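You operate a simulated robot arm through the tools that you are given. There is no shell and no other tool.

The job below is to be done with a simulated robot arm. You get a single attempt, and the scene is never put back.

## Task
Switch the sensor switch on. Put the black motor on the top of the teal side table. Put the blue holder on the top of the packing bench away on the top of the blue table. Take the plain orange ring on the top of the packing bench and put it away on the far end of the green bench. Take the teal small sensor and put it on the pane of the light box. Put the green relay on the black marking card. Put the teal socket cap on top of the grey terminal block. Do these in any order. Set down upright: black motor, teal small sensor, green relay, teal socket cap.

It is judged by the outcome, as a careful person would: the job done as asked, and still so three seconds after it is handed in. It fails if anything else is knocked over, pushed out of place, dropped, spilled or broken. Lids that push on must go on centred and level and be pressed home; caps that screw on are set level and turned clockwise until they are tight.

## Robot
A 6-joint arm with a two-finger gripper on a trunk, on a base that drives. Base frame: it is fixed to the floor where the robot stands at the start and does not move with it; the origin is under the middle of the robot, x ahead of it, y to its left, z up. Lengths are in m, angles in rad, forces in N, time in s.
Its first joint turns from -2.897 to 2.897 rad. Places, roughly: black marking card (8x12x3 cm) [2, 0.8, 0.9]; black motor (6x6x9 cm) [0.5, 2.5, 0.9]; blue holder (14x17x5 cm) [2.5, 2.3, 0.9]; far end of the green bench [-5.1, 1.7, 0.7]; green relay (4x5x6 cm) [2.2, 1.3, 0.9]; grey terminal block (6x5x5 cm) [1.8, 0.4, 0.9]; pane of the light box (15x18 cm) [2.62, 3.18, 0.9]; plain orange ring (6x6x3 cm) [2.4, 2, 0.9]; sensor switch [0.3, 1.9, 0.9]; teal small sensor (4x5x6 cm) [2.4, 1.8, 0.9]; teal socket cap (4x4x5 cm) [1.6, 0, 0.9]; top of the blue table [-0.8, 2.4, 0.8]; top of the teal side table [-1.2, 1.6, 0.7]. Payload 2.54 kg.
The TCP is the grasp point between the finger pads, 0.03 m short of the fingertips. In the tool frame z runs along the fingers and y along their closing line. Largest opening 0.116 m; the body of the gripper starts 0.095 m behind the TCP.
Orientation is told as [roll, pitch, yaw] about the base's x, y, z axes, in that order, counted from this pose: with the fingers straight down and closing along the base's y, the tool's x points along the base's -x, its y along +y and its z along -z.

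## Interface
- The arm moves only by the tool play_rows. Its argument "moves" is one flat list of numbers, 7 for each row, row after row: the shift along the tool's x, y, z in mm, then the turn, a rotation vector about the tool's x, y, z in degrees, then the gripper command, from -1 (fully open) to 1 (shut), values between in proportion. In form: [x, y, z, wx, wy, wz, jaw, x, y, z, wx, wy, wz, jaw, ...]. A call has 1 to 20 rows; each row shifts and turns the commanded pose from where the row before left it, along the tool's axes as they then stand. Rows are played at 5 a second. More than 0.05 m and 0.15 rad between two rows, or a gripper value outside its range, and nothing of the call is played. A pose out of reach is approached as far as the arm can. The call stops where the force on the tool passes 40 N (or 10 N more than at its start, if that is more) or the arm is blocked; 0.2 s more then pass. The fingers move at their own pace (about 0.072 m/s each) and stop on an object; they squeeze with about 40 N. The grip force told is the motor's: it shows also when the fingers shut on nothing. Time passes only in rows, and 0.2 s behind the last, so rows that do not move let the fingers close. The reply holds the time, the measured pose of the TCP, the force on the tool along the base axes, the opening and the grip force, in the units named above and with some noise, with the torque about the TCP (base axes, N m) and any sound that the robot's microphone picked up, and new pictures: "views" is both (left out), scene, wrist or none.
- Cameras (640 x 400 px; columns grow to the right, rows downward): "scene" is now at [-0.032, 0.1295, 1.4302]; the picture's right is [-0.18, -0.98, 0.00], its down [-0.49, 0.09, -0.87] and it looks along [0.85, -0.16, -0.50] (base axes); focal length 276 px, centre (320, 200). "wrist" rides on the gripper at [0.069, -0.015, -0.122] in the tool frame; the picture's right is [0.21, 0.98, 0.00], its down [-0.83, 0.18, -0.53] and it looks along [-0.52, 0.11, 0.85] (tool axes); focal length 251 px, centre (320, 200).
- base_move(legs): drives the robot by 1 to 6 legs, each [ahead, left, turn to the left] in m, m and rad, along the robot's own axes; the way and the turn of a leg run together, so that a leg with both is an arc; at most 1.5 m and 3.142 rad a leg. The arm and the cameras ride along, it lands a little off, and it stops where it bumps. It gives what a move gives, and a new picture of the scene camera.
- head_to(pan, tilt): turns the head with the scene camera to pan (to the left, within 2.094 rad either way) and tilt (down, from -0.506 to 1.204), counted from straight ahead of the robot. It gives what a move gives, and a new picture of the scene camera.
- locate(camera, pixels): for up to 12 pixels [column, row] of the newest picture of that camera ("zoom" is the newest enlarged one), the place [x, y, z] in the base frame of the surface seen there, good to about 0.003 m, but the place of the scene camera against the robot may be out by one fixed shift of up to 0.018 m in any direction. It takes no simulated time.
- inspect(camera, box): a new picture of the part [left, top, right, bottom] of that camera's present view, enlarged. It takes no simulated time.
- sign_off(): hands the job in; it is judged then, once.

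Unless the task says otherwise, let go and move clear before handing in.

The tools are called by a JSON object that holds its "op" and its "data". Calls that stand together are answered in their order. play_rows: Moves the arm, as the interface text tells. Its arguments: {"type":"object","properties":{"moves":{"type":"array","items":{"type":"number"}},"views":{"type":"string","enum":["both","scene","wrist","none"]}},"required":["moves"]} The other tools are called the same way: base_move (legs) drives the base; head_to (pan, tilt) turns the head that bears the scene camera; locate (camera, pixels) gives the place of the surface under pixels of a picture; inspect (camera, box) takes an enlarged picture of a part of a camera's view; sign_off () hands the job in.

At the start:

```text
clock: 0.0
tool_pos: [0.5034, 0.2076, 1.0668]
ee_rot: [0.0, 0.0, -0.001]
contact_force: [-0.2, 0.5, -0.4]
moment: [0.01, -0.01, -0.01]
finger_gap: 0.1158
grasp_force: 0.2
robot x, y, heading: [-0.0029, -0.0019, 0.002]
head pan, tilt: [-0.185, 0.524]
```

scene: 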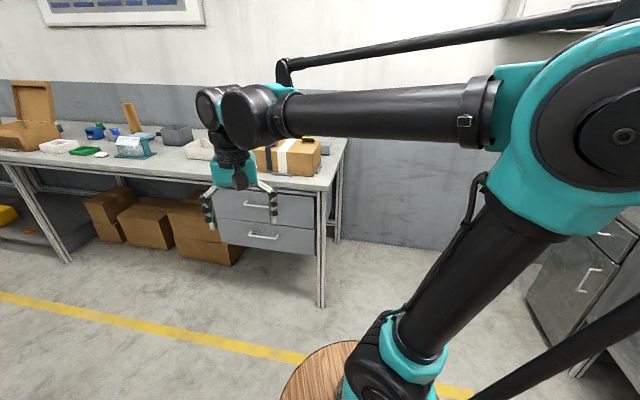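
wrist: 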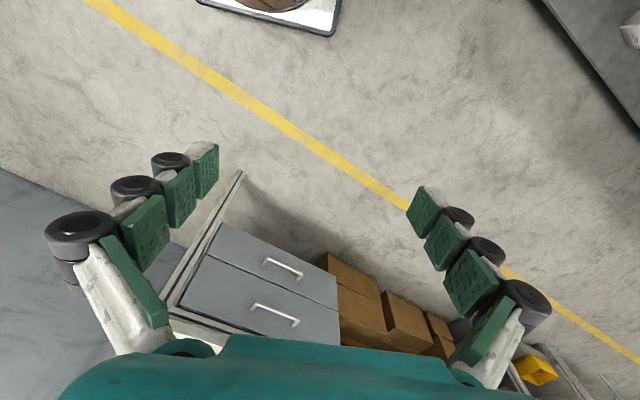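

The scene picture shows a bench ahead-left with many parts, and the arm obstructs the right side. I'll turn the head to look around first.

{"op": "head_to", "data": {"pan": 0.5, "tilt": 0.45}}

{"op": "head_to", "data": {"pan": 1.3, "tilt": 0.45}}

{"op": "head_to", "data": {"pan": 2.09, "tilt": 0.45}}

{"op": "head_to", "data": {"pan": -0.6, "tilt": 0.45}}

{"op": "head_to", "data": {"pan": -2.0, "tilt": 0.45}}

```text
clock: 1.1
tool_pos: [0.5034, 0.2059, 1.068]
ee_rot: [0.001, 0.001, 0.001]
contact_force: [0.5, -0.4, -0.4]
moment: [-0.01, 0.02, 0.03]
finger_gap: 0.1161
grasp_force: 0.0
robot x, y, heading: [0.0028, -0.0031, -0.001]
head pan, tilt: [0.499, 0.45]
```

scene: 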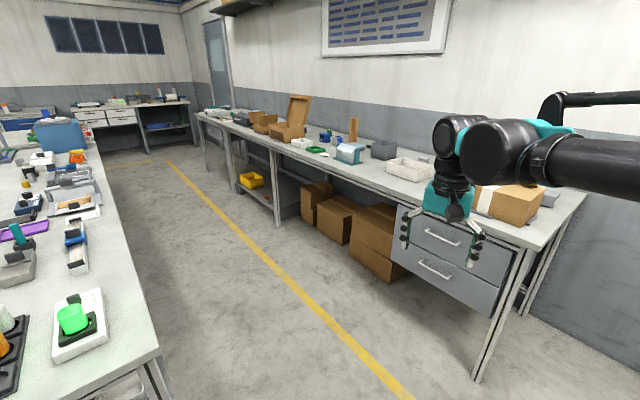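

```text
clock: 2.2
tool_pos: [0.5033, 0.2074, 1.0674]
ee_rot: [-0.001, -0.001, -0.001]
contact_force: [0.1, 0.6, -0.7]
moment: [-0.05, -0.02, -0.05]
finger_gap: 0.1159
grasp_force: 0.0
robot x, y, heading: [-0.003, 0.0038, 0.003]
head pan, tilt: [1.3, 0.45]
```

scene: 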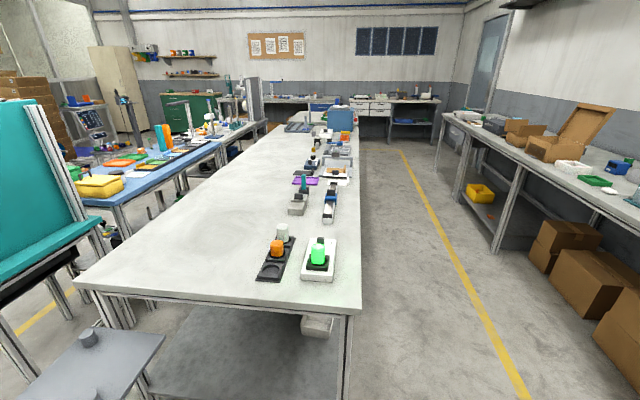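

```text
clock: 3.3
tool_pos: [0.503, 0.2064, 1.0676]
ee_rot: [0.002, 0.001, 0.0]
contact_force: [-1.2, -0.2, -0.1]
moment: [-0.01, -0.03, -0.02]
finger_gap: 0.116
grasp_force: 0.1
robot x, y, heading: [-0.0031, 0.0006, 0.001]
head pan, tilt: [2.089, 0.45]
```

scene: 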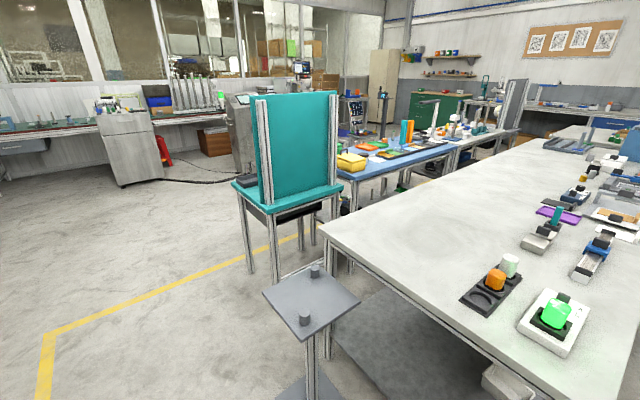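

```text
clock: 5.7
tool_pos: [0.5042, 0.2072, 1.0675]
ee_rot: [0.001, 0.001, 0.0]
contact_force: [0.6, 0.1, 0.1]
moment: [-0.02, 0.0, 0.01]
finger_gap: 0.1162
grasp_force: 0.1
robot x, y, heading: [-0.0017, 0.0006, 0.002]
head pan, tilt: [-0.6, 0.45]
```

scene: 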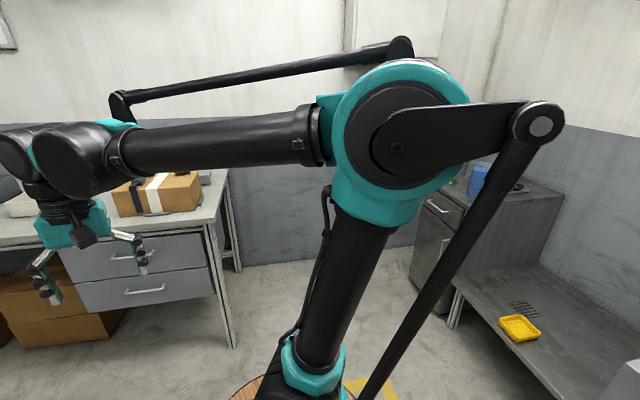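

```text
clock: 7.2
tool_pos: [0.503, 0.2069, 1.0682]
ee_rot: [0.0, 0.0, 0.0]
contact_force: [0.1, 0.0, 0.2]
moment: [0.0, 0.04, 0.0]
finger_gap: 0.1157
grasp_force: 0.0
robot x, y, heading: [0.0033, 0.0018, 0.001]
head pan, tilt: [-2.0, 0.45]
```

scene: 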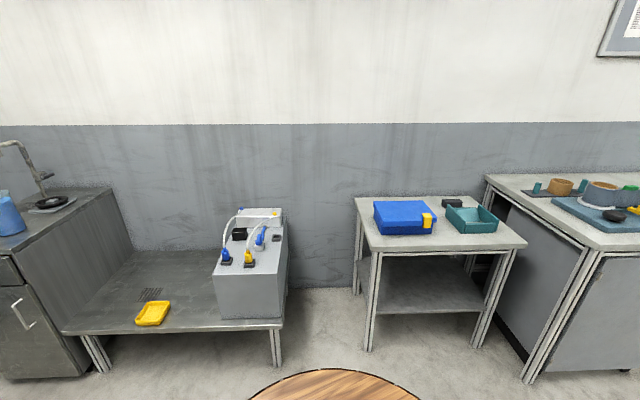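

The head sweeps show the packing bench ahead, the white center bench to the left (switch near pixel (560,320) in the third view), the teal side table behind-left. Now I'll map geometry, starting with a view along the packing bench.

{"op": "head_to", "data": {"pan": 0.5, "tilt": 0.35}}

{"op": "inspect", "data": {"camera": "scene", "box": [190, 70, 590, 320]}}

{"op": "locate", "data": {"camera": "scene", "pixels": [[250, 160], [420, 215], [360, 200], [300, 170], [240, 380], [300, 300], [100, 300], [110, 220], [200, 150], [540, 215], [430, 100], [260, 50]]}}

```text
clock: 9.5
tool_pos: [0.5038, 0.207, 1.0668]
ee_rot: [-0.002, -0.002, 0.0]
contact_force: [-0.4, 0.2, -0.2]
moment: [0.01, -0.02, 0.01]
finger_gap: 0.1157
grasp_force: 0.0
robot x, y, heading: [-0.0018, -0.0012, -0.001]
head pan, tilt: [0.499, 0.351]
```

scene: 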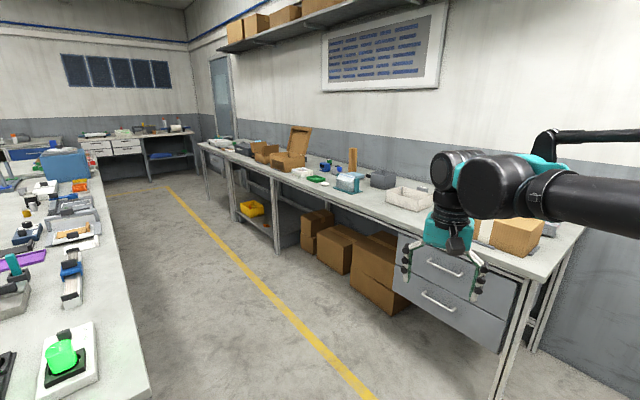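

```text
1.60 times, centred on (390, 195) of scene
```

zoom: 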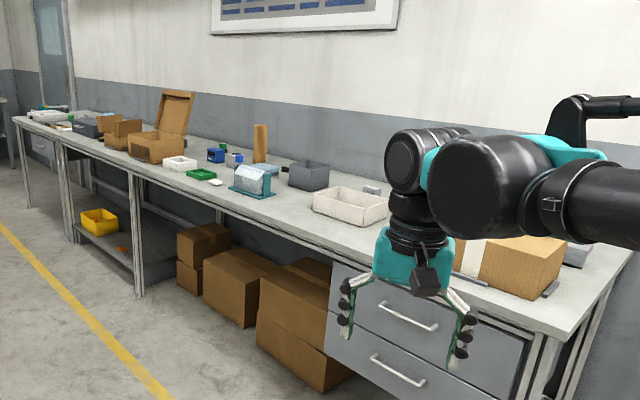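

```text
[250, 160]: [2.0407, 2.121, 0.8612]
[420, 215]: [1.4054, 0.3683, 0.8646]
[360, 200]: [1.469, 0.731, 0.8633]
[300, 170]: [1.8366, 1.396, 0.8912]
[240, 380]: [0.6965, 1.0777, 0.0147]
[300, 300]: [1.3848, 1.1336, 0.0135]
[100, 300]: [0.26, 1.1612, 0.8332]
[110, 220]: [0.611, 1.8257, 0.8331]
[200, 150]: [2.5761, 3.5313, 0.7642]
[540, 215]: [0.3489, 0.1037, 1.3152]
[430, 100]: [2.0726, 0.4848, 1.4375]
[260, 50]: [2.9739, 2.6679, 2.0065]
```

The packing bench top is at z≈0.86, its direction along about (0.38, 0.92). I'll look down to see the robot's base footprint and the aisle.

{"op": "head_to", "data": {"pan": 0.5, "tilt": 1.2}}

{"op": "head_to", "data": {"pan": 0.0, "tilt": 0.7}}

{"op": "locate", "data": {"camera": "scene", "pixels": [[100, 250], [200, 300], [320, 350]]}}

```text
clock: 10.7
tool_pos: [0.5034, 0.2072, 1.0675]
ee_rot: [0.001, -0.001, 0.0]
contact_force: [0.2, -0.7, 0.6]
moment: [-0.01, -0.01, 0.02]
finger_gap: 0.1159
grasp_force: 0.0
robot x, y, heading: [0.0023, -0.0006, 0.003]
head pan, tilt: [0.499, 1.201]
```

scene: 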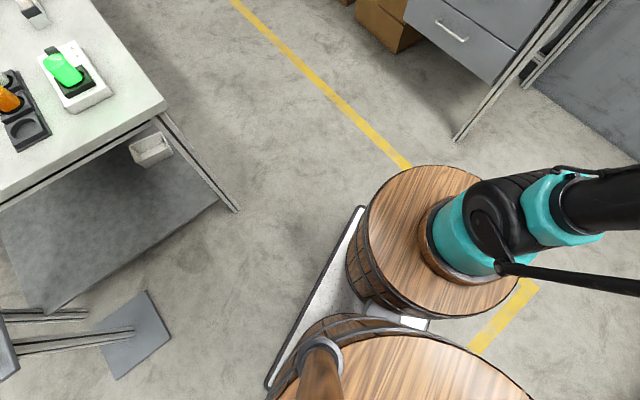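

```text
clock: 11.6
tool_pos: [0.5028, 0.2065, 1.0664]
ee_rot: [0.0, 0.001, 0.0]
contact_force: [0.1, -0.1, -0.1]
moment: [0.04, 0.0, 0.0]
finger_gap: 0.116
grasp_force: 0.0
robot x, y, heading: [0.0008, -0.0028, 0.0]
head pan, tilt: [0.0, 0.7]
```

scene: 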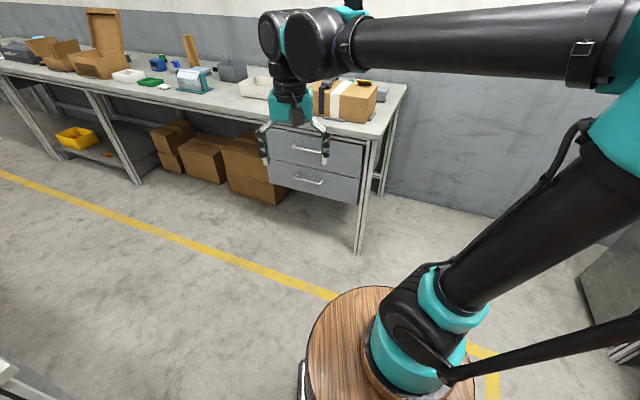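

```text
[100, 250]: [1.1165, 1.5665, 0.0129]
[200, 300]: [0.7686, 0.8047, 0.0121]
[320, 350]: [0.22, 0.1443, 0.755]
```

Robot stands on two barrels on a platform. I'll measure the footprint and barrel locations.

{"op": "head_to", "data": {"pan": 0.5, "tilt": 1.2}}

{"op": "locate", "data": {"camera": "scene", "pixels": [[362, 208], [268, 384], [430, 325], [430, 170], [350, 260], [510, 300], [380, 230], [420, 245], [355, 360], [165, 103], [240, 208], [130, 376]]}}

```text
clock: 12.5
tool_pos: [0.503, 0.2072, 1.069]
ee_rot: [0.0, -0.001, 0.0]
contact_force: [0.2, 0.2, -0.3]
moment: [0.03, -0.01, -0.01]
finger_gap: 0.1158
grasp_force: 0.0
robot x, y, heading: [-0.0027, -0.0022, -0.002]
head pan, tilt: [0.499, 1.201]
```

scene: 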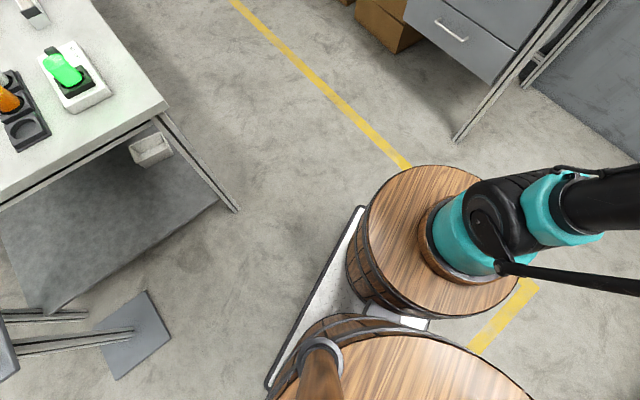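

```text
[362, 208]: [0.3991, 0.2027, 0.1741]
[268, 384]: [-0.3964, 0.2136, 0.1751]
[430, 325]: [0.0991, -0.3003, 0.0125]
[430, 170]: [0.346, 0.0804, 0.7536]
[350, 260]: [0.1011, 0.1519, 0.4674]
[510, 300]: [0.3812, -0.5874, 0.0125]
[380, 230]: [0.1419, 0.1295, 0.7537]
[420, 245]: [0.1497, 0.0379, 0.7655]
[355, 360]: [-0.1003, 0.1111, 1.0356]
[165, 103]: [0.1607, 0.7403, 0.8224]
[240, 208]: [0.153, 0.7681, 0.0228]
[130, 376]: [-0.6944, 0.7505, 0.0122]
```

I'll fit the arm axis from the wooden ring edge around the arm base.

{"op": "inspect", "data": {"camera": "scene", "box": [340, 150, 540, 330]}}

{"op": "locate", "data": {"camera": "scene", "pixels": [[450, 196], [428, 215], [422, 240], [430, 262], [445, 275], [470, 285], [368, 270], [358, 240], [372, 200], [400, 175], [478, 176], [420, 310]]}}

```text
2.22 times, centred on (440, 240) of scene
```

zoom: 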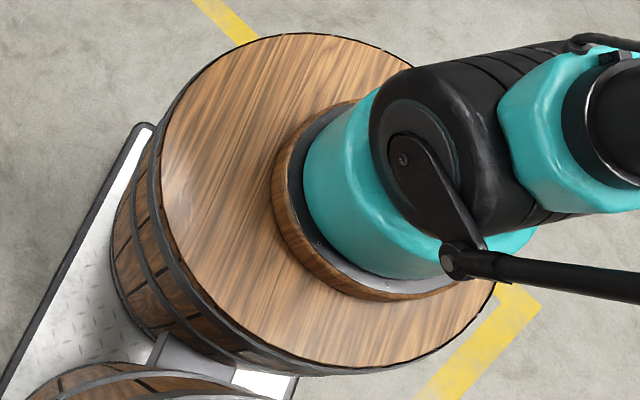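

```text
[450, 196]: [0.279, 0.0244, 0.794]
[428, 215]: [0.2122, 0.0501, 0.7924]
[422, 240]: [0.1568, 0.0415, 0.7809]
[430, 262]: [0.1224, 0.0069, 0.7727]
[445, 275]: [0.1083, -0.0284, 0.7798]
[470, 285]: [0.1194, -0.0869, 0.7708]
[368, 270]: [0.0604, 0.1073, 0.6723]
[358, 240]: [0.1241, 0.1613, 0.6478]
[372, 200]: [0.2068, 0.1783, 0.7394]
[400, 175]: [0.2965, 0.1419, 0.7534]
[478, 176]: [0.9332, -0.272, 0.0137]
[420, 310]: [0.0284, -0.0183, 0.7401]
```

The arm's axis sits about 0.2 m ahead of the robot centre, on a platform of about 0.8×0.4 m; the aisle is about 1.2 m wide. I'll turn to face the packing bench squarely and approach slightly.

{"op": "base_move", "data": {"legs": [[0, 0, -0.393], [0.4, 0, 0]]}}

{"op": "head_to", "data": {"pan": 0.3, "tilt": 0.55}}

{"op": "inspect", "data": {"camera": "scene", "box": [0, 80, 320, 280]}}

```text
clock: 16.2
tool_pos: [0.9124, -0.1603, 1.0676]
ee_rot: [-0.001, -0.001, -0.402]
contact_force: [0.5, 0.9, -0.5]
moment: [-0.02, -0.02, 0.0]
finger_gap: 0.1159
grasp_force: 0.1
robot x, y, heading: [0.3693, -0.1564, -0.405]
head pan, tilt: [0.499, 1.201]
```

scene: 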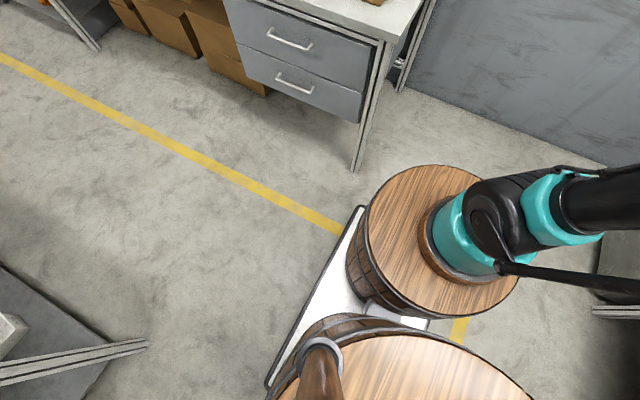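

```text
clock: 17.2
tool_pos: [0.9134, -0.1624, 1.0677]
ee_rot: [0.001, 0.002, -0.402]
contact_force: [-0.3, 0.0, 0.6]
moment: [0.03, -0.02, -0.01]
finger_gap: 0.1158
grasp_force: 0.0
robot x, y, heading: [0.3636, -0.1568, -0.402]
head pan, tilt: [0.3, 0.55]
```

scene: 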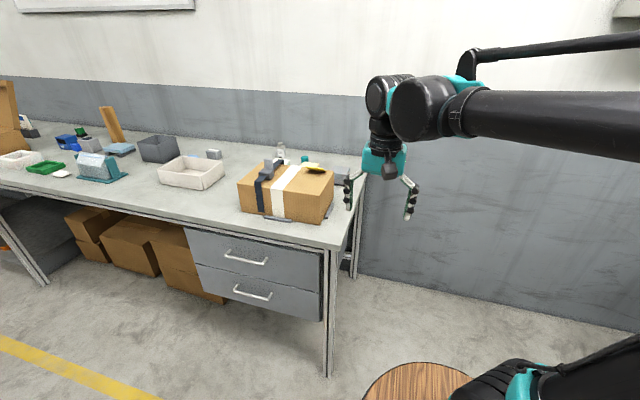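

```text
2.00 times, centred on (160, 180) of scene
```

zoom: 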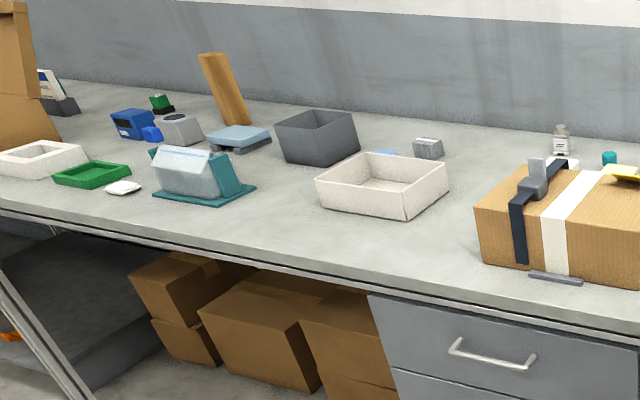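

The teal cap shows behind the cardboard box near (305,159) and the grey terminal block at (214,153). Locating these and the bench edges.

{"op": "locate", "data": {"camera": "scene", "pixels": [[304, 158], [214, 150], [214, 156], [280, 147], [240, 185], [333, 175], [285, 172], [269, 168], [338, 246], [110, 202], [365, 175], [189, 165]]}}

{"op": "inspect", "data": {"camera": "scene", "box": [180, 120, 380, 245]}}

```text
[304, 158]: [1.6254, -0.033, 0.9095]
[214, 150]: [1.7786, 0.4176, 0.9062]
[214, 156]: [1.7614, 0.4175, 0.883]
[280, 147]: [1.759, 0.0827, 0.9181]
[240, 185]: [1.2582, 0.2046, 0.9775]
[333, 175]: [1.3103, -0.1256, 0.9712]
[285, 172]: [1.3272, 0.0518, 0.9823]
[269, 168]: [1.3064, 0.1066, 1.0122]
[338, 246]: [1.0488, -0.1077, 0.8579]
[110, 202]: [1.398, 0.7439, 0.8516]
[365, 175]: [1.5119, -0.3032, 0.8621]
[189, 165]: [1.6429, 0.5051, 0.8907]
```

```text
3.20 times, centred on (280, 182) of scene
```

zoom: 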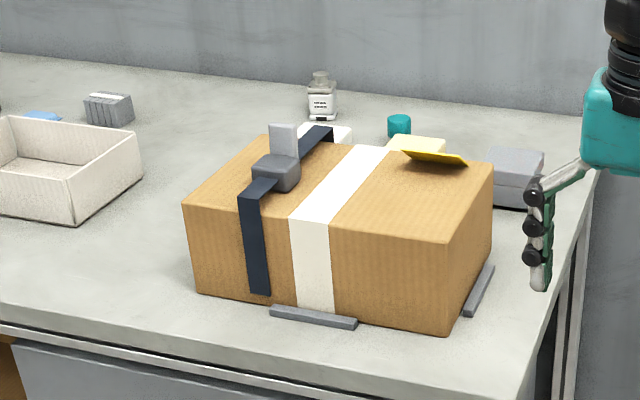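

Bench front edge is at u≈1.01 (bench-normal coordinate). I'll raise the arm above the cardboard box/scanner height, then drive along the bench.

{"op": "play_rows", "data": {"moves": [0, 0, -40, 0, 0, 0, -1, 0, 0, -40, 0, 0, 0, -1, 0, 0, -40, 0, 0, 0, -1], "views": "none"}}

{"op": "base_move", "data": {"legs": [[0.15, 0, 0.01], [0, 0.85, 0]]}}

```text
clock: 18.1
tool_pos: [0.9121, -0.1622, 1.1881]
ee_rot: [0.0, 0.002, -0.401]
contact_force: [-0.6, -0.4, 0.4]
moment: [-0.01, -0.04, 0.0]
finger_gap: 0.1158
grasp_force: 0.0
robot x, y, heading: [0.3667, -0.1574, -0.403]
head pan, tilt: [0.3, 0.55]
```

```text
clock: 23.5
tool_pos: [1.3766, 0.5681, 1.1877]
ee_rot: [0.0, 0.0, -0.399]
contact_force: [0.3, 0.3, 0.2]
moment: [-0.02, 0.03, -0.04]
finger_gap: 0.116
grasp_force: 0.1
robot x, y, heading: [0.8288, 0.5743, -0.395]
head pan, tilt: [0.3, 0.55]
```

scene: 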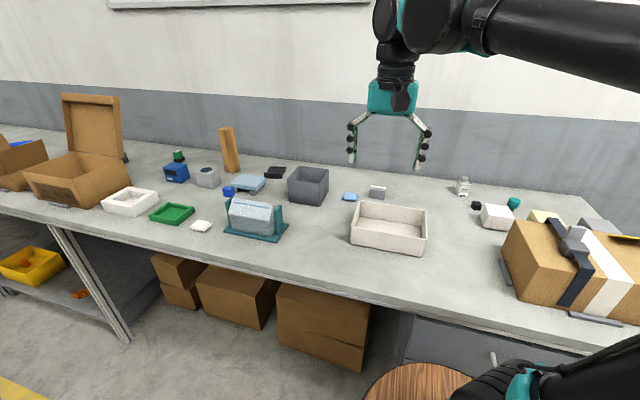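

The cap is at (514,203), block at (377,190), black card at (275,172), relay probably at (178,156). Zoom and locate.

{"op": "inspect", "data": {"camera": "scene", "box": [340, 160, 540, 260]}}

{"op": "inspect", "data": {"camera": "scene", "box": [100, 110, 340, 245]}}

{"op": "locate", "data": {"camera": "scene", "pixels": [[514, 200], [377, 187], [275, 172], [178, 153], [462, 180], [476, 206], [496, 210], [250, 184], [310, 170], [230, 130], [430, 207], [513, 208]]}}

```text
3.20 times, centred on (440, 210) of scene
```

zoom: 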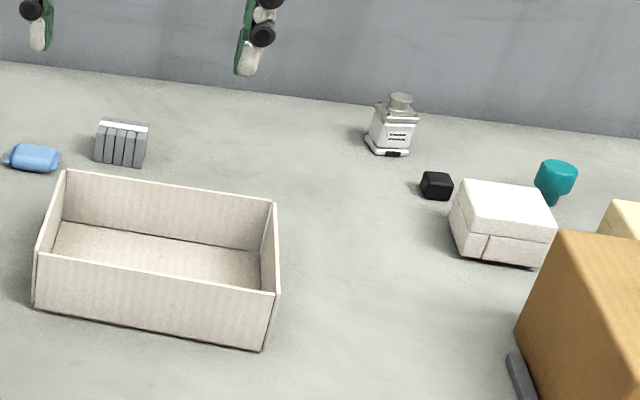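

```text
2.67 times, centred on (220, 178) of scene
```

zoom: 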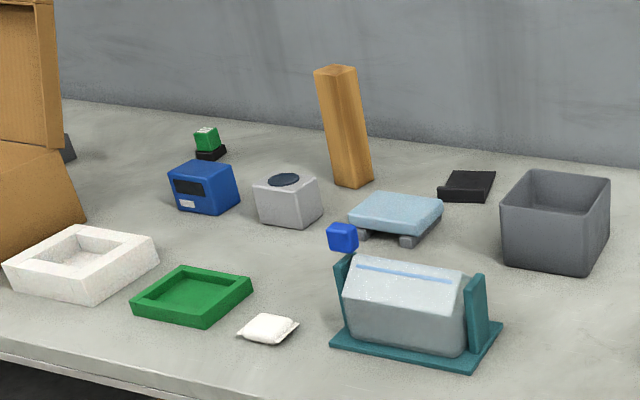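

```text
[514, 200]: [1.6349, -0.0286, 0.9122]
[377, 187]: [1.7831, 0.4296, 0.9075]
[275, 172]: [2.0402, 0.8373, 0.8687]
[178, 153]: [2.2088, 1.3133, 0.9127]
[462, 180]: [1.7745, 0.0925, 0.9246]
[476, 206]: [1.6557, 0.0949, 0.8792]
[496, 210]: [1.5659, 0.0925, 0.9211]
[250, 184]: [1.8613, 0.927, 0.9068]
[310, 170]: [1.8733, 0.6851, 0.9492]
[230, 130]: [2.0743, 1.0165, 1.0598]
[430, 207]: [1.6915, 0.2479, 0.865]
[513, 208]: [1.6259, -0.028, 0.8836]
```

Everything is reachable from here. I'll move the arm at height toward above the cap (≈(1.63,−0.03)).

{"op": "play_rows", "data": {"moves": [-35, -35, 0, 0, 0, 0, -1, -35, -35, 0, 0, 0, 0, -1, -35, -35, 0, 0, 0, 0, -1, -35, -35, 0, 0, 0, 0, -1, -35, -35, 0, 0, 0, 0, -1, -35, -35, 0, 0, 0, 0, -1, -35, -35, 0, 0, 0, 0, -1, -35, -35, 0, 0, 0, 0, -1, -35, -35, 0, 0, 0, 0, -1, -35, -35, 0, 0, 0, 0, -1, -35, -35, 0, 0, 0, 0, -1, -35, -35, 0, 0, 0, 0, -1, -30, -30, 0, 0, 0, 0, -1], "views": "both"}}

```text
clock: 26.3
tool_pos: [1.6163, -0.0216, 1.1886]
ee_rot: [0.0, 0.0, -0.395]
contact_force: [-0.3, 1.8, 0.9]
moment: [-0.13, -0.06, 0.01]
finger_gap: 0.116
grasp_force: 0.1
robot x, y, heading: [0.8326, 0.57, -0.397]
head pan, tilt: [0.3, 0.55]
```

scene: 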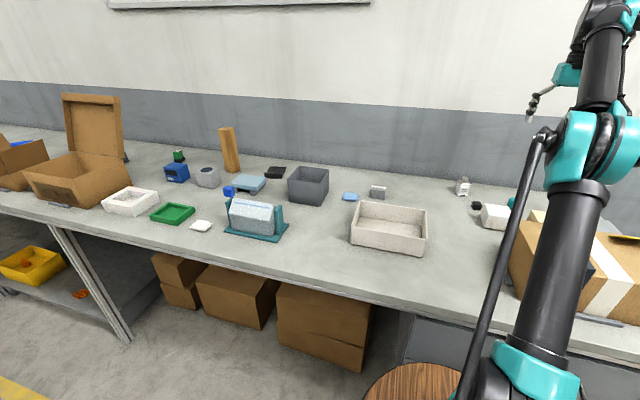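
wrist: 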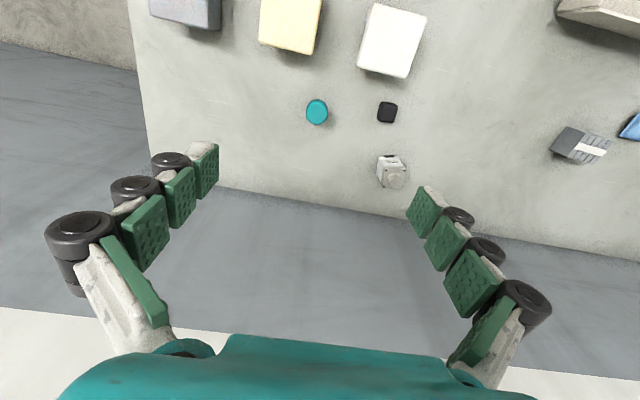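

The wrist camera shows the cap at (317,111), black knob (387,112), bottle (391,170), block (580,146). Locating with the wrist camera.

{"op": "locate", "data": {"camera": "wrist", "pixels": [[317, 111], [306, 111], [328, 111], [317, 101], [317, 121], [317, 135], [387, 112], [391, 175], [405, 40], [580, 146], [567, 140], [595, 150]]}}

{"op": "inspect", "data": {"camera": "wrist", "box": [250, 60, 450, 200]}}

{"op": "inspect", "data": {"camera": "wrist", "box": [520, 100, 640, 190]}}

```text
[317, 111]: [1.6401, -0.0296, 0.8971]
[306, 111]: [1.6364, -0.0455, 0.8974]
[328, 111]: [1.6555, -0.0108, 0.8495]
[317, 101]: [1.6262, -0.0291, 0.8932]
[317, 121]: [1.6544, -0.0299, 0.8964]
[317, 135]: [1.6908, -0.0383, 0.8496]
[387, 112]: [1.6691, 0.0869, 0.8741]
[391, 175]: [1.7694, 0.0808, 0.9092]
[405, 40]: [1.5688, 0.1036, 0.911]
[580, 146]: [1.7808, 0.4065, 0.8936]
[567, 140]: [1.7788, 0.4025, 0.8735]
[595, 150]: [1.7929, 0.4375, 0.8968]
```

```text
2.86 times, centred on (350, 130) of wrist
```

zoom: 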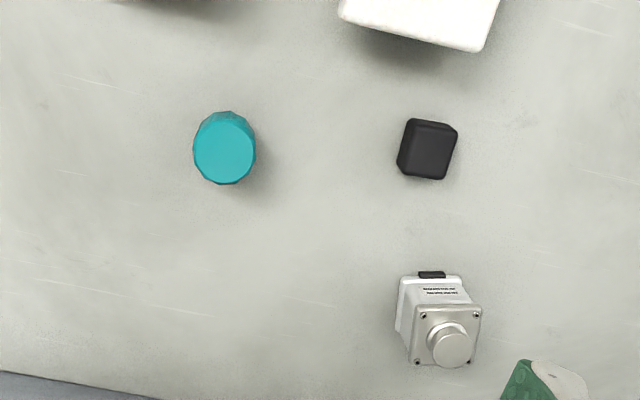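

```text
4.44 times, centred on (580, 145) of wrist
```

zoom: 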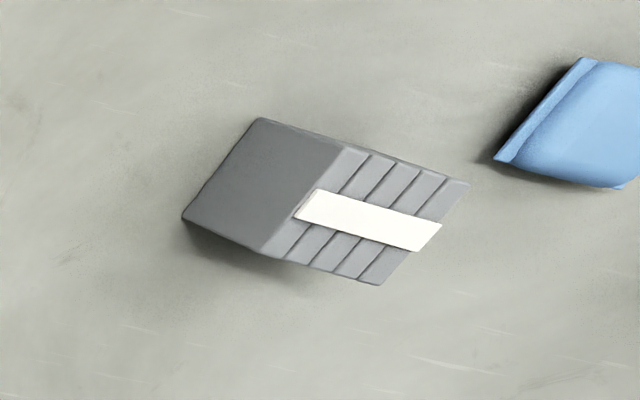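

Table surface is z≈0.8495 by the wrist camera, cap top at 0.897, centre ≈(1.640,−0.030). Descend to 0.10 m above grasp and check.

{"op": "play_rows", "data": {"moves": [-25, 1, 0, 0, 0, 0, -1, 0, 0, 0, 0, 0, 0, -1, 0, 0, 45, 0, 0, 0, -1, 0, 0, 45, 0, 0, 0, -1, 0, 0, 45, 0, 0, 0, -1, 0, 0, 45, 0, 0, 0, -1, 0, 0, 40, 0, 0, 0, -1], "views": "wrist"}}

{"op": "locate", "data": {"camera": "wrist", "pixels": [[320, 130], [320, 150], [320, 110], [300, 130], [340, 130]]}}

```text
clock: 27.9
tool_pos: [1.6294, -0.0234, 0.9588]
ee_rot: [0.001, 0.0, -0.397]
contact_force: [0.2, -0.6, 0.8]
moment: [-0.04, -0.04, 0.0]
finger_gap: 0.1158
grasp_force: 0.0
out of reach, approached as far as the arm can: row 1
robot x, y, heading: [0.8323, 0.5715, -0.398]
head pan, tilt: [0.3, 0.55]
```

wrist: 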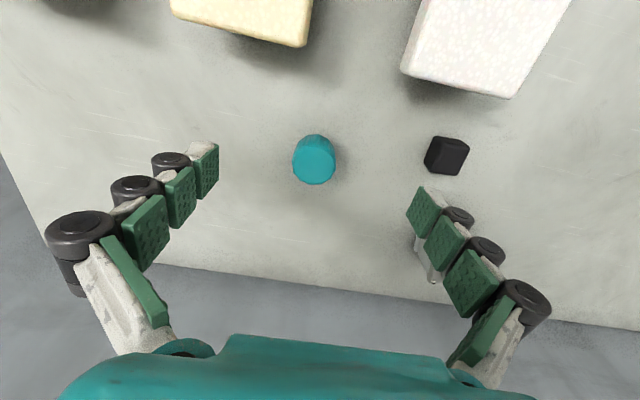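

```text
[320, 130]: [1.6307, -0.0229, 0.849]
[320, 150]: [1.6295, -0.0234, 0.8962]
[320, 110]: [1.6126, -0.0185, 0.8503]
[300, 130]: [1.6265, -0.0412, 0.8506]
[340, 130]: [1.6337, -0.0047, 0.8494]
```

Cap in view at (315,160); checking its top centre precisely.

{"op": "locate", "data": {"camera": "wrist", "pixels": [[315, 163], [294, 163], [333, 163], [335, 160], [316, 145], [316, 180], [316, 184], [316, 138], [296, 160]]}}

{"op": "inspect", "data": {"camera": "wrist", "box": [260, 110, 380, 210]}}

```text
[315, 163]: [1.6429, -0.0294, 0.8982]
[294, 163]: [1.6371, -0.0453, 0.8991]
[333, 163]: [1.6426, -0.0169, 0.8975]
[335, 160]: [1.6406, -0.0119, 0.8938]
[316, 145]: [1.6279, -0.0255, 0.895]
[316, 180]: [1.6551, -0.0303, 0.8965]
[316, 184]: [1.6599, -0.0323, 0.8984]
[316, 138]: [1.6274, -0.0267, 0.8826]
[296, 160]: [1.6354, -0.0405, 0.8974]
```

```text
4.00 times, centred on (320, 160) of wrist
```

zoom: 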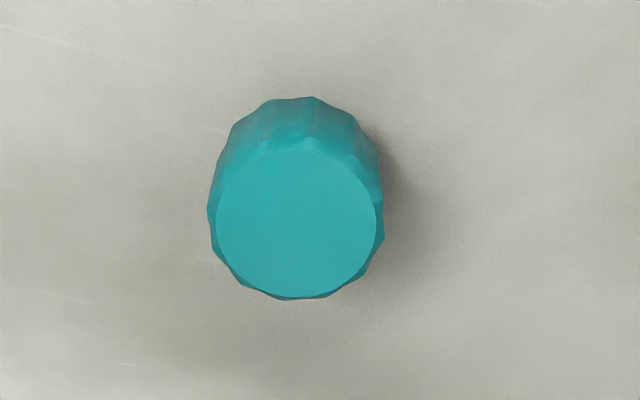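

Cap centre ≈(1.643,−0.030). Moving 15 mm ahead while descending to grasp height 0.885.

{"op": "play_rows", "data": {"moves": [-8, -1, 10, 0, 0, 0, -1, -7, 0, 10, 0, 0, 0, -1, 0, 0, 27, 0, 0, 0, -1, 0, 0, 27, 0, 0, 0, -1], "views": "wrist"}}

```text
clock: 28.9
tool_pos: [1.643, -0.0299, 0.8853]
ee_rot: [0.0, 0.0, -0.398]
contact_force: [0.7, -0.3, 0.4]
moment: [0.02, 0.03, 0.03]
finger_gap: 0.1161
grasp_force: 0.1
robot x, y, heading: [0.831, 0.5723, -0.4]
head pan, tilt: [0.3, 0.55]
```

wrist: 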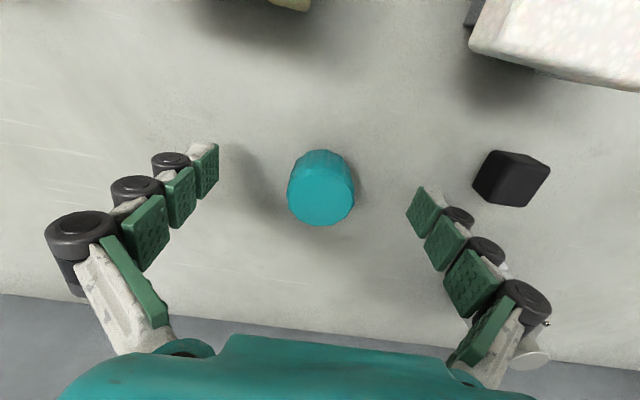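

The cap is centred between the fingers. Closing and lifting.

{"op": "play_rows", "data": {"moves": [0, 0, 0, 0, 0, 0, 1, 0, 0, 0, 0, 0, 0, 1, 0, 0, 0, 0, 0, 0, 1, 0, 0, 0, 0, 0, 0, 1, 0, 0, 0, 0, 0, 0, 1], "views": "wrist"}}

{"op": "play_rows", "data": {"moves": [0, 0, -30, 0, 0, 0, 1, 0, 0, -40, 0, 0, 0, 1, 0, 0, -40, 0, 0, 0, 1, 0, 0, -40, 0, 0, 0, 1], "views": "wrist"}}

```text
clock: 30.1
tool_pos: [1.6431, -0.0315, 0.8853]
ee_rot: [0.001, 0.001, -0.397]
contact_force: [0.0, 0.7, -0.1]
moment: [0.0, 0.0, 0.03]
finger_gap: 0.0325
grasp_force: 40.0
robot x, y, heading: [0.8309, 0.5705, -0.397]
head pan, tilt: [0.3, 0.55]
```

wrist: 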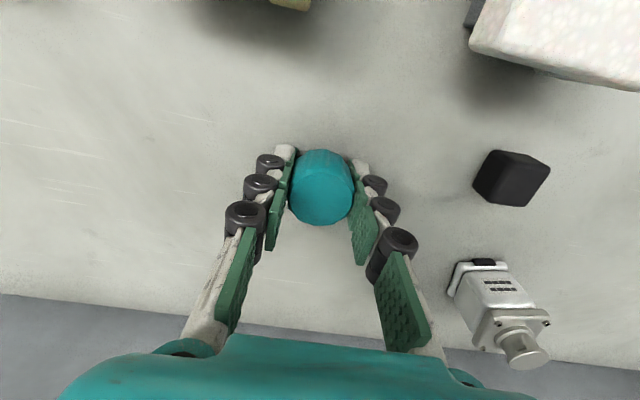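

```text
clock: 31.1
tool_pos: [1.6457, -0.0325, 1.0386]
ee_rot: [-0.001, 0.0, -0.397]
contact_force: [-0.6, 0.3, 0.1]
moment: [-0.02, 0.03, -0.02]
finger_gap: 0.033
grasp_force: 39.8
robot x, y, heading: [0.8303, 0.5709, -0.397]
head pan, tilt: [0.3, 0.55]
```

wrist: 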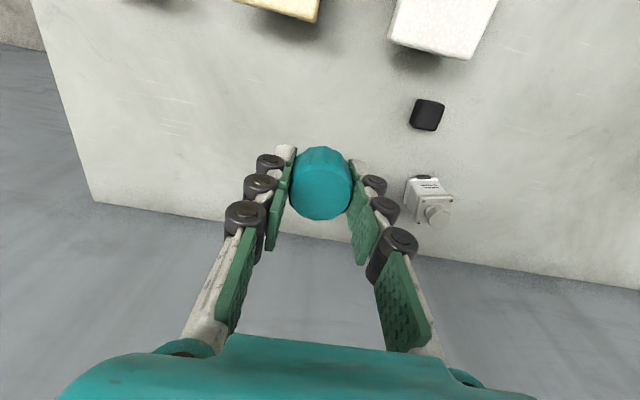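

Cap is held. Moving left at height toward above the terminal block.

{"op": "play_rows", "data": {"moves": [5, 45, 0, 0, 0, 0, 1, 5, 45, 0, 0, 0, 0, 1, 5, 45, 0, 0, 0, 0, 1, 5, 45, 0, 0, 0, 0, 1, 5, 45, 0, 0, 0, 0, 1, 5, 45, 0, 0, 0, 0, 1, 5, 45, 0, 0, 0, 0, 1, 5, 45, 0, 0, 0, 0, 1, 5, 45, 0, 0, 0, 0, 1, 0, 45, 0, 0, 0, 0, 1], "views": "wrist"}}

{"op": "inspect", "data": {"camera": "wrist", "box": [240, 60, 440, 200]}}

```text
clock: 33.3
tool_pos: [1.779, 0.4, 1.0369]
ee_rot: [0.001, 0.001, -0.4]
contact_force: [-0.4, -1.4, -0.6]
moment: [0.05, -0.01, 0.0]
finger_gap: 0.0328
grasp_force: 39.7
robot x, y, heading: [0.8304, 0.5719, -0.398]
head pan, tilt: [0.3, 0.55]
```

wrist: 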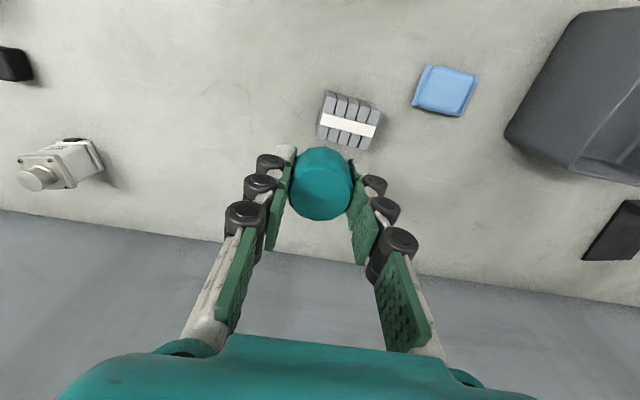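

```text
2.86 times, centred on (340, 130) of wrist
```

zoom: 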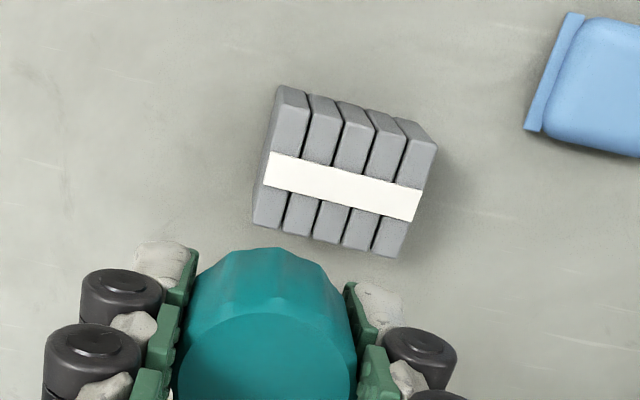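

Block with white stripe at (350,125). Locating points on its top.

{"op": "locate", "data": {"camera": "zoom", "pixels": [[292, 95], [425, 140], [265, 218], [390, 250], [342, 185], [350, 140], [330, 225], [405, 150], [290, 105], [400, 235], [272, 160], [415, 200]]}}

```text
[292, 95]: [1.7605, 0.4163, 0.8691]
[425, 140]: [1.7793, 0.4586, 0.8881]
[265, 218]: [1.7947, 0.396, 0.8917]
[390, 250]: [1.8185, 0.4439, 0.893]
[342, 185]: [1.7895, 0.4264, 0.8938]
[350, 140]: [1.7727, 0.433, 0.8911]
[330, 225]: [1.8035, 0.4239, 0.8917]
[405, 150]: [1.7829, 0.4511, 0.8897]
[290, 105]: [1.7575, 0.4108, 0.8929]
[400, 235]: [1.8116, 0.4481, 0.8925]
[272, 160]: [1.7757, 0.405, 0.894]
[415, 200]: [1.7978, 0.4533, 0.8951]
```

Block top centre ≈(1.7875,0.4273), z≈0.893. Aligning and descending to just above (TCP 0.935).

{"op": "play_rows", "data": {"moves": [3, 28, 0, 0, 0, 0, 1, 0, 0, 30, 0, 0, 0, 1, 0, 0, 30, 0, 0, 0, 1, 0, 0, 30, 0, 0, 0, 1, 0, 0, 12, 0, 0, 0, 1], "views": "both"}}

{"op": "inspect", "data": {"camera": "scene", "box": [320, 130, 440, 230]}}

```text
clock: 34.5
tool_pos: [1.786, 0.4276, 0.9338]
ee_rot: [0.0, 0.001, -0.399]
contact_force: [-0.6, -0.3, 0.3]
moment: [0.02, -0.03, 0.0]
finger_gap: 0.0328
grasp_force: 40.0
robot x, y, heading: [0.8355, 0.5719, -0.401]
head pan, tilt: [0.3, 0.55]
```

scene: 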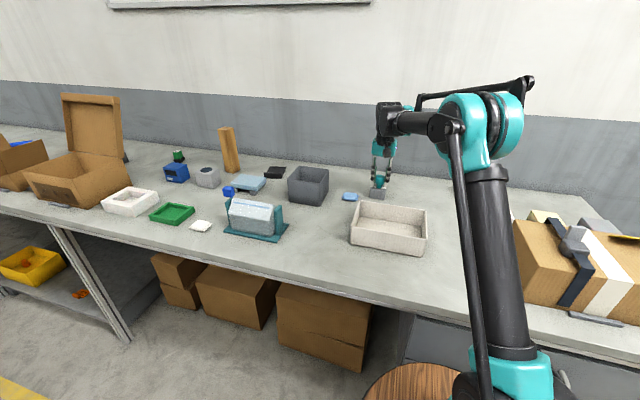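
wrist: 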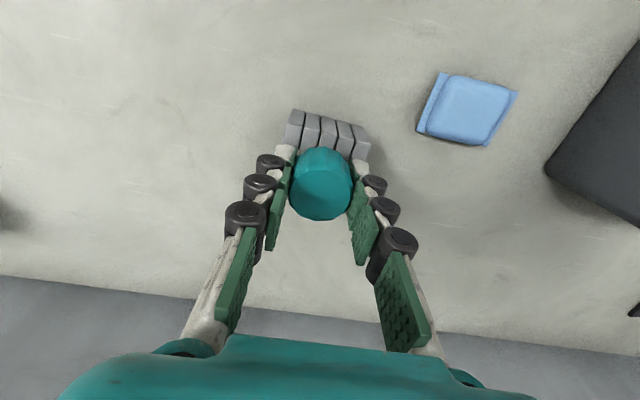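

```text
4.00 times, centred on (380, 180) of scene
```

zoom: 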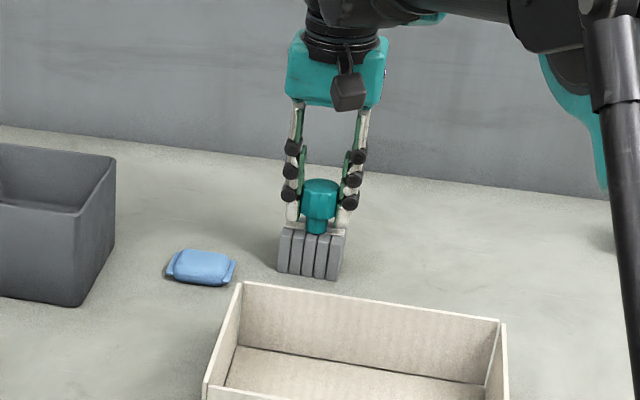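

The cap (wide head, narrower stem) hovers over the block's white strip. Lowering in 1 mm steps watching force.

{"op": "play_rows", "data": {"moves": [0, 0, 1, 0, 0, 0, 1, 0, 0, 1, 0, 0, 0, 1, 0, 0, 1, 0, 0, 0, 1], "views": "none"}}

```text
clock: 35.3
tool_pos: [1.785, 0.4279, 0.932]
ee_rot: [0.0, -0.004, -0.397]
contact_force: [3.9, -1.5, 25.4]
moment: [-0.12, -0.13, -0.02]
finger_gap: 0.0327
grasp_force: 39.3
robot x, y, heading: [0.8299, 0.572, -0.395]
head pan, tilt: [0.3, 0.55]
```

Contact (25 N up). Easing 1 mm up, then opening.

{"op": "play_rows", "data": {"moves": [0, 0, -1.5, 0, 0, 0, 1, 0, 0, 0, 0, 0, 0, 0, 0, 0, 0, 0, 0, 0, -0.3, 0, 0, 0, 0, 0, 0, -0.3, 0, 0, 0, 0, 0, 0, -0.3], "views": "wrist"}}

{"op": "inspect", "data": {"camera": "scene", "box": [320, 130, 440, 230]}}

```text
clock: 36.5
tool_pos: [1.7867, 0.4288, 0.9327]
ee_rot: [0.0, -0.001, -0.399]
contact_force: [0.6, 0.1, 0.6]
moment: [0.02, 0.0, -0.01]
finger_gap: 0.0753
grasp_force: 0.1
robot x, y, heading: [0.8326, 0.5693, -0.399]
head pan, tilt: [0.3, 0.55]
```

wrist: 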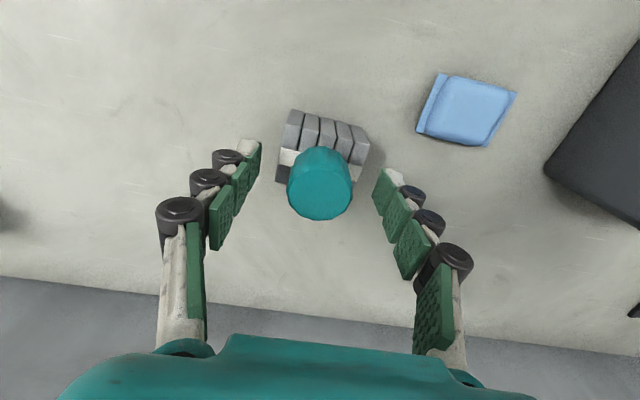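

```text
4.00 times, centred on (380, 180) of scene
```

zoom: 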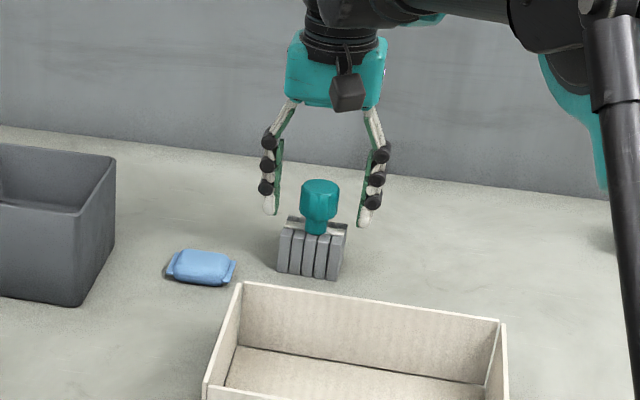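

The cap stands on the block. Retreating straight up, then pulling the arm in.

{"op": "play_rows", "data": {"moves": [0, 0, -20, 0, 0, 0, -0.5, 0, 0, -40, 0, 0, 0, -1, 0, 0, -45, 0, 0, 0, -1, 0, 0, -45, 0, 0, 0, -1, 0, 0, -45, 0, 0, 0, -1, 0, 0, -45, 0, 0, 0, -1, 45, 5, 0, 0, 0, 0, -1, 45, 5, 0, 0, 0, 0, -1, 45, 5, 0, 0, 0, 0, -1, 45, 5, 0, 0, 0, 0, -1, 45, 5, 0, 0, 0, 0, -1, 45, 5, 0, 0, 0, 0, -1], "views": "both"}}

{"op": "inspect", "data": {"camera": "scene", "box": [320, 130, 440, 230]}}

```text
clock: 39.1
tool_pos: [1.5473, 0.5605, 1.1719]
ee_rot: [-0.001, 0.0, -0.398]
contact_force: [0.9, 0.6, 0.4]
moment: [-0.01, 0.06, 0.0]
finger_gap: 0.1158
grasp_force: 0.1
robot x, y, heading: [0.8308, 0.573, -0.396]
head pan, tilt: [0.3, 0.55]
```

scene: 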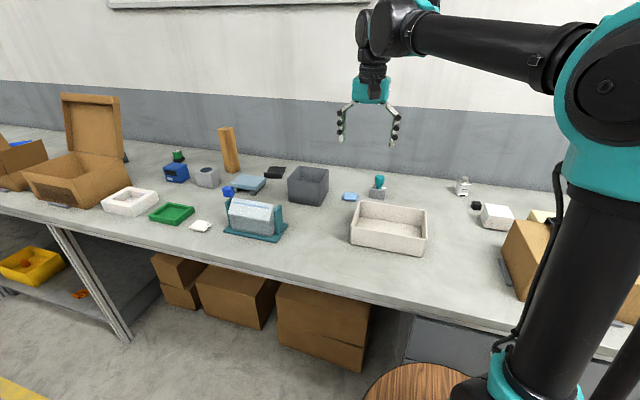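
wrist: 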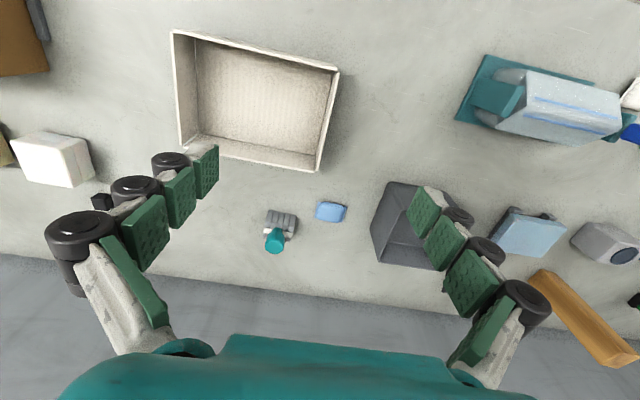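

```text
4.00 times, centred on (380, 180) of scene
```

zoom: 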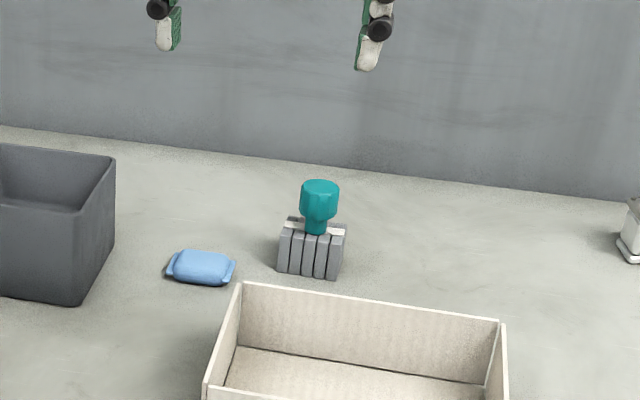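

Cap done. Driving left along the bench ~0.95 m for the relay and card.

{"op": "base_move", "data": {"legs": [[0.02, 0.95, 0.003]]}}

{"op": "inspect", "data": {"camera": "scene", "box": [200, 100, 520, 300]}}

```text
clock: 44.1
tool_pos: [1.931, 1.4187, 1.1717]
ee_rot: [0.001, 0.0, -0.402]
contact_force: [-0.3, 0.6, -0.4]
moment: [-0.01, 0.0, 0.01]
finger_gap: 0.1161
grasp_force: 0.1
robot x, y, heading: [1.2163, 1.4349, -0.404]
head pan, tilt: [0.3, 0.55]
```

scene: 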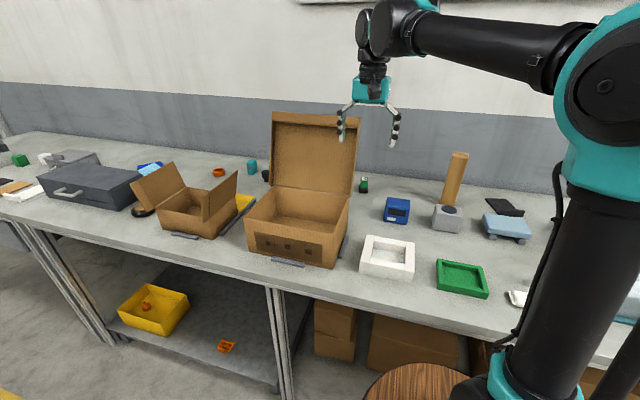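

```text
2.00 times, centred on (360, 200) of scene
```

zoom: 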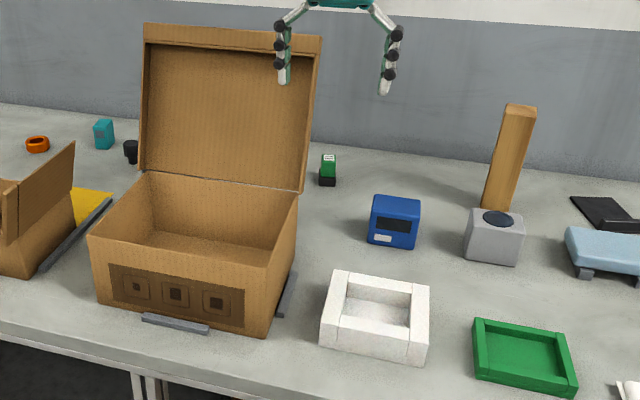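

Relay at (364,184) next to the open carton lid; sensor (252,166), orange ring (218,171). Locating these with lid edges.

{"op": "locate", "data": {"camera": "scene", "pixels": [[364, 180], [364, 190], [352, 193], [360, 120], [272, 115], [349, 200], [252, 164], [218, 170], [457, 155], [450, 190], [505, 207], [336, 265]]}}

{"op": "inspect", "data": {"camera": "scene", "box": [330, 150, 430, 230]}}

```text
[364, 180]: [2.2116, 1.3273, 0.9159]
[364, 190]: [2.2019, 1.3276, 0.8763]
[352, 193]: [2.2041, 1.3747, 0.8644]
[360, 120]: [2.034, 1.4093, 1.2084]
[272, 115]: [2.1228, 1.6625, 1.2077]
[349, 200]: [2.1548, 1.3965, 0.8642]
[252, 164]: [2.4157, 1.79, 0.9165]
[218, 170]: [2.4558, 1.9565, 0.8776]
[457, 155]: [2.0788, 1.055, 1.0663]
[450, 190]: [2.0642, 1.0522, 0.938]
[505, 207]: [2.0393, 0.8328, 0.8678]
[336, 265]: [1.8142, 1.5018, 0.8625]
```

```text
5.00 times, centred on (380, 190) of scene
```

zoom: 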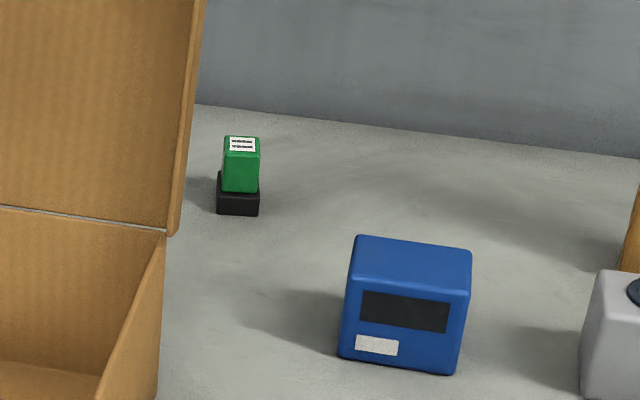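

Checking the lid's slant and where it sits relative to the relay.

{"op": "locate", "data": {"camera": "zoom", "pixels": [[160, 222], [180, 150], [190, 60], [160, 245], [140, 330], [240, 145], [228, 165], [240, 200], [256, 165], [223, 205]]}}

{"op": "locate", "data": {"camera": "scene", "pixels": [[375, 140], [385, 25], [440, 35], [540, 80], [600, 60], [370, 60], [396, 212], [280, 190]]}}

```text
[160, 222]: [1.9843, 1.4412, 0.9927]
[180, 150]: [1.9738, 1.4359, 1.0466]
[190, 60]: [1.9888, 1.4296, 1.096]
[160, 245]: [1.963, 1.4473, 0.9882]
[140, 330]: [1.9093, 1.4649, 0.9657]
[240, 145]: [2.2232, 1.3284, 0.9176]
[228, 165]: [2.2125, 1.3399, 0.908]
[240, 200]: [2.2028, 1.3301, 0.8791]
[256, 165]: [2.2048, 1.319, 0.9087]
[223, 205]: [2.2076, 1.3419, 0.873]
```

```text
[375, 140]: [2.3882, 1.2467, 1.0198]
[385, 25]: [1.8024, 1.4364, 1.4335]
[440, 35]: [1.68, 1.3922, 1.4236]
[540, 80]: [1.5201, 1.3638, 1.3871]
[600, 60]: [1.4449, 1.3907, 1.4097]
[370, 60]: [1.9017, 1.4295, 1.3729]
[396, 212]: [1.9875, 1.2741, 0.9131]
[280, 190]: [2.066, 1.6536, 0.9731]
```

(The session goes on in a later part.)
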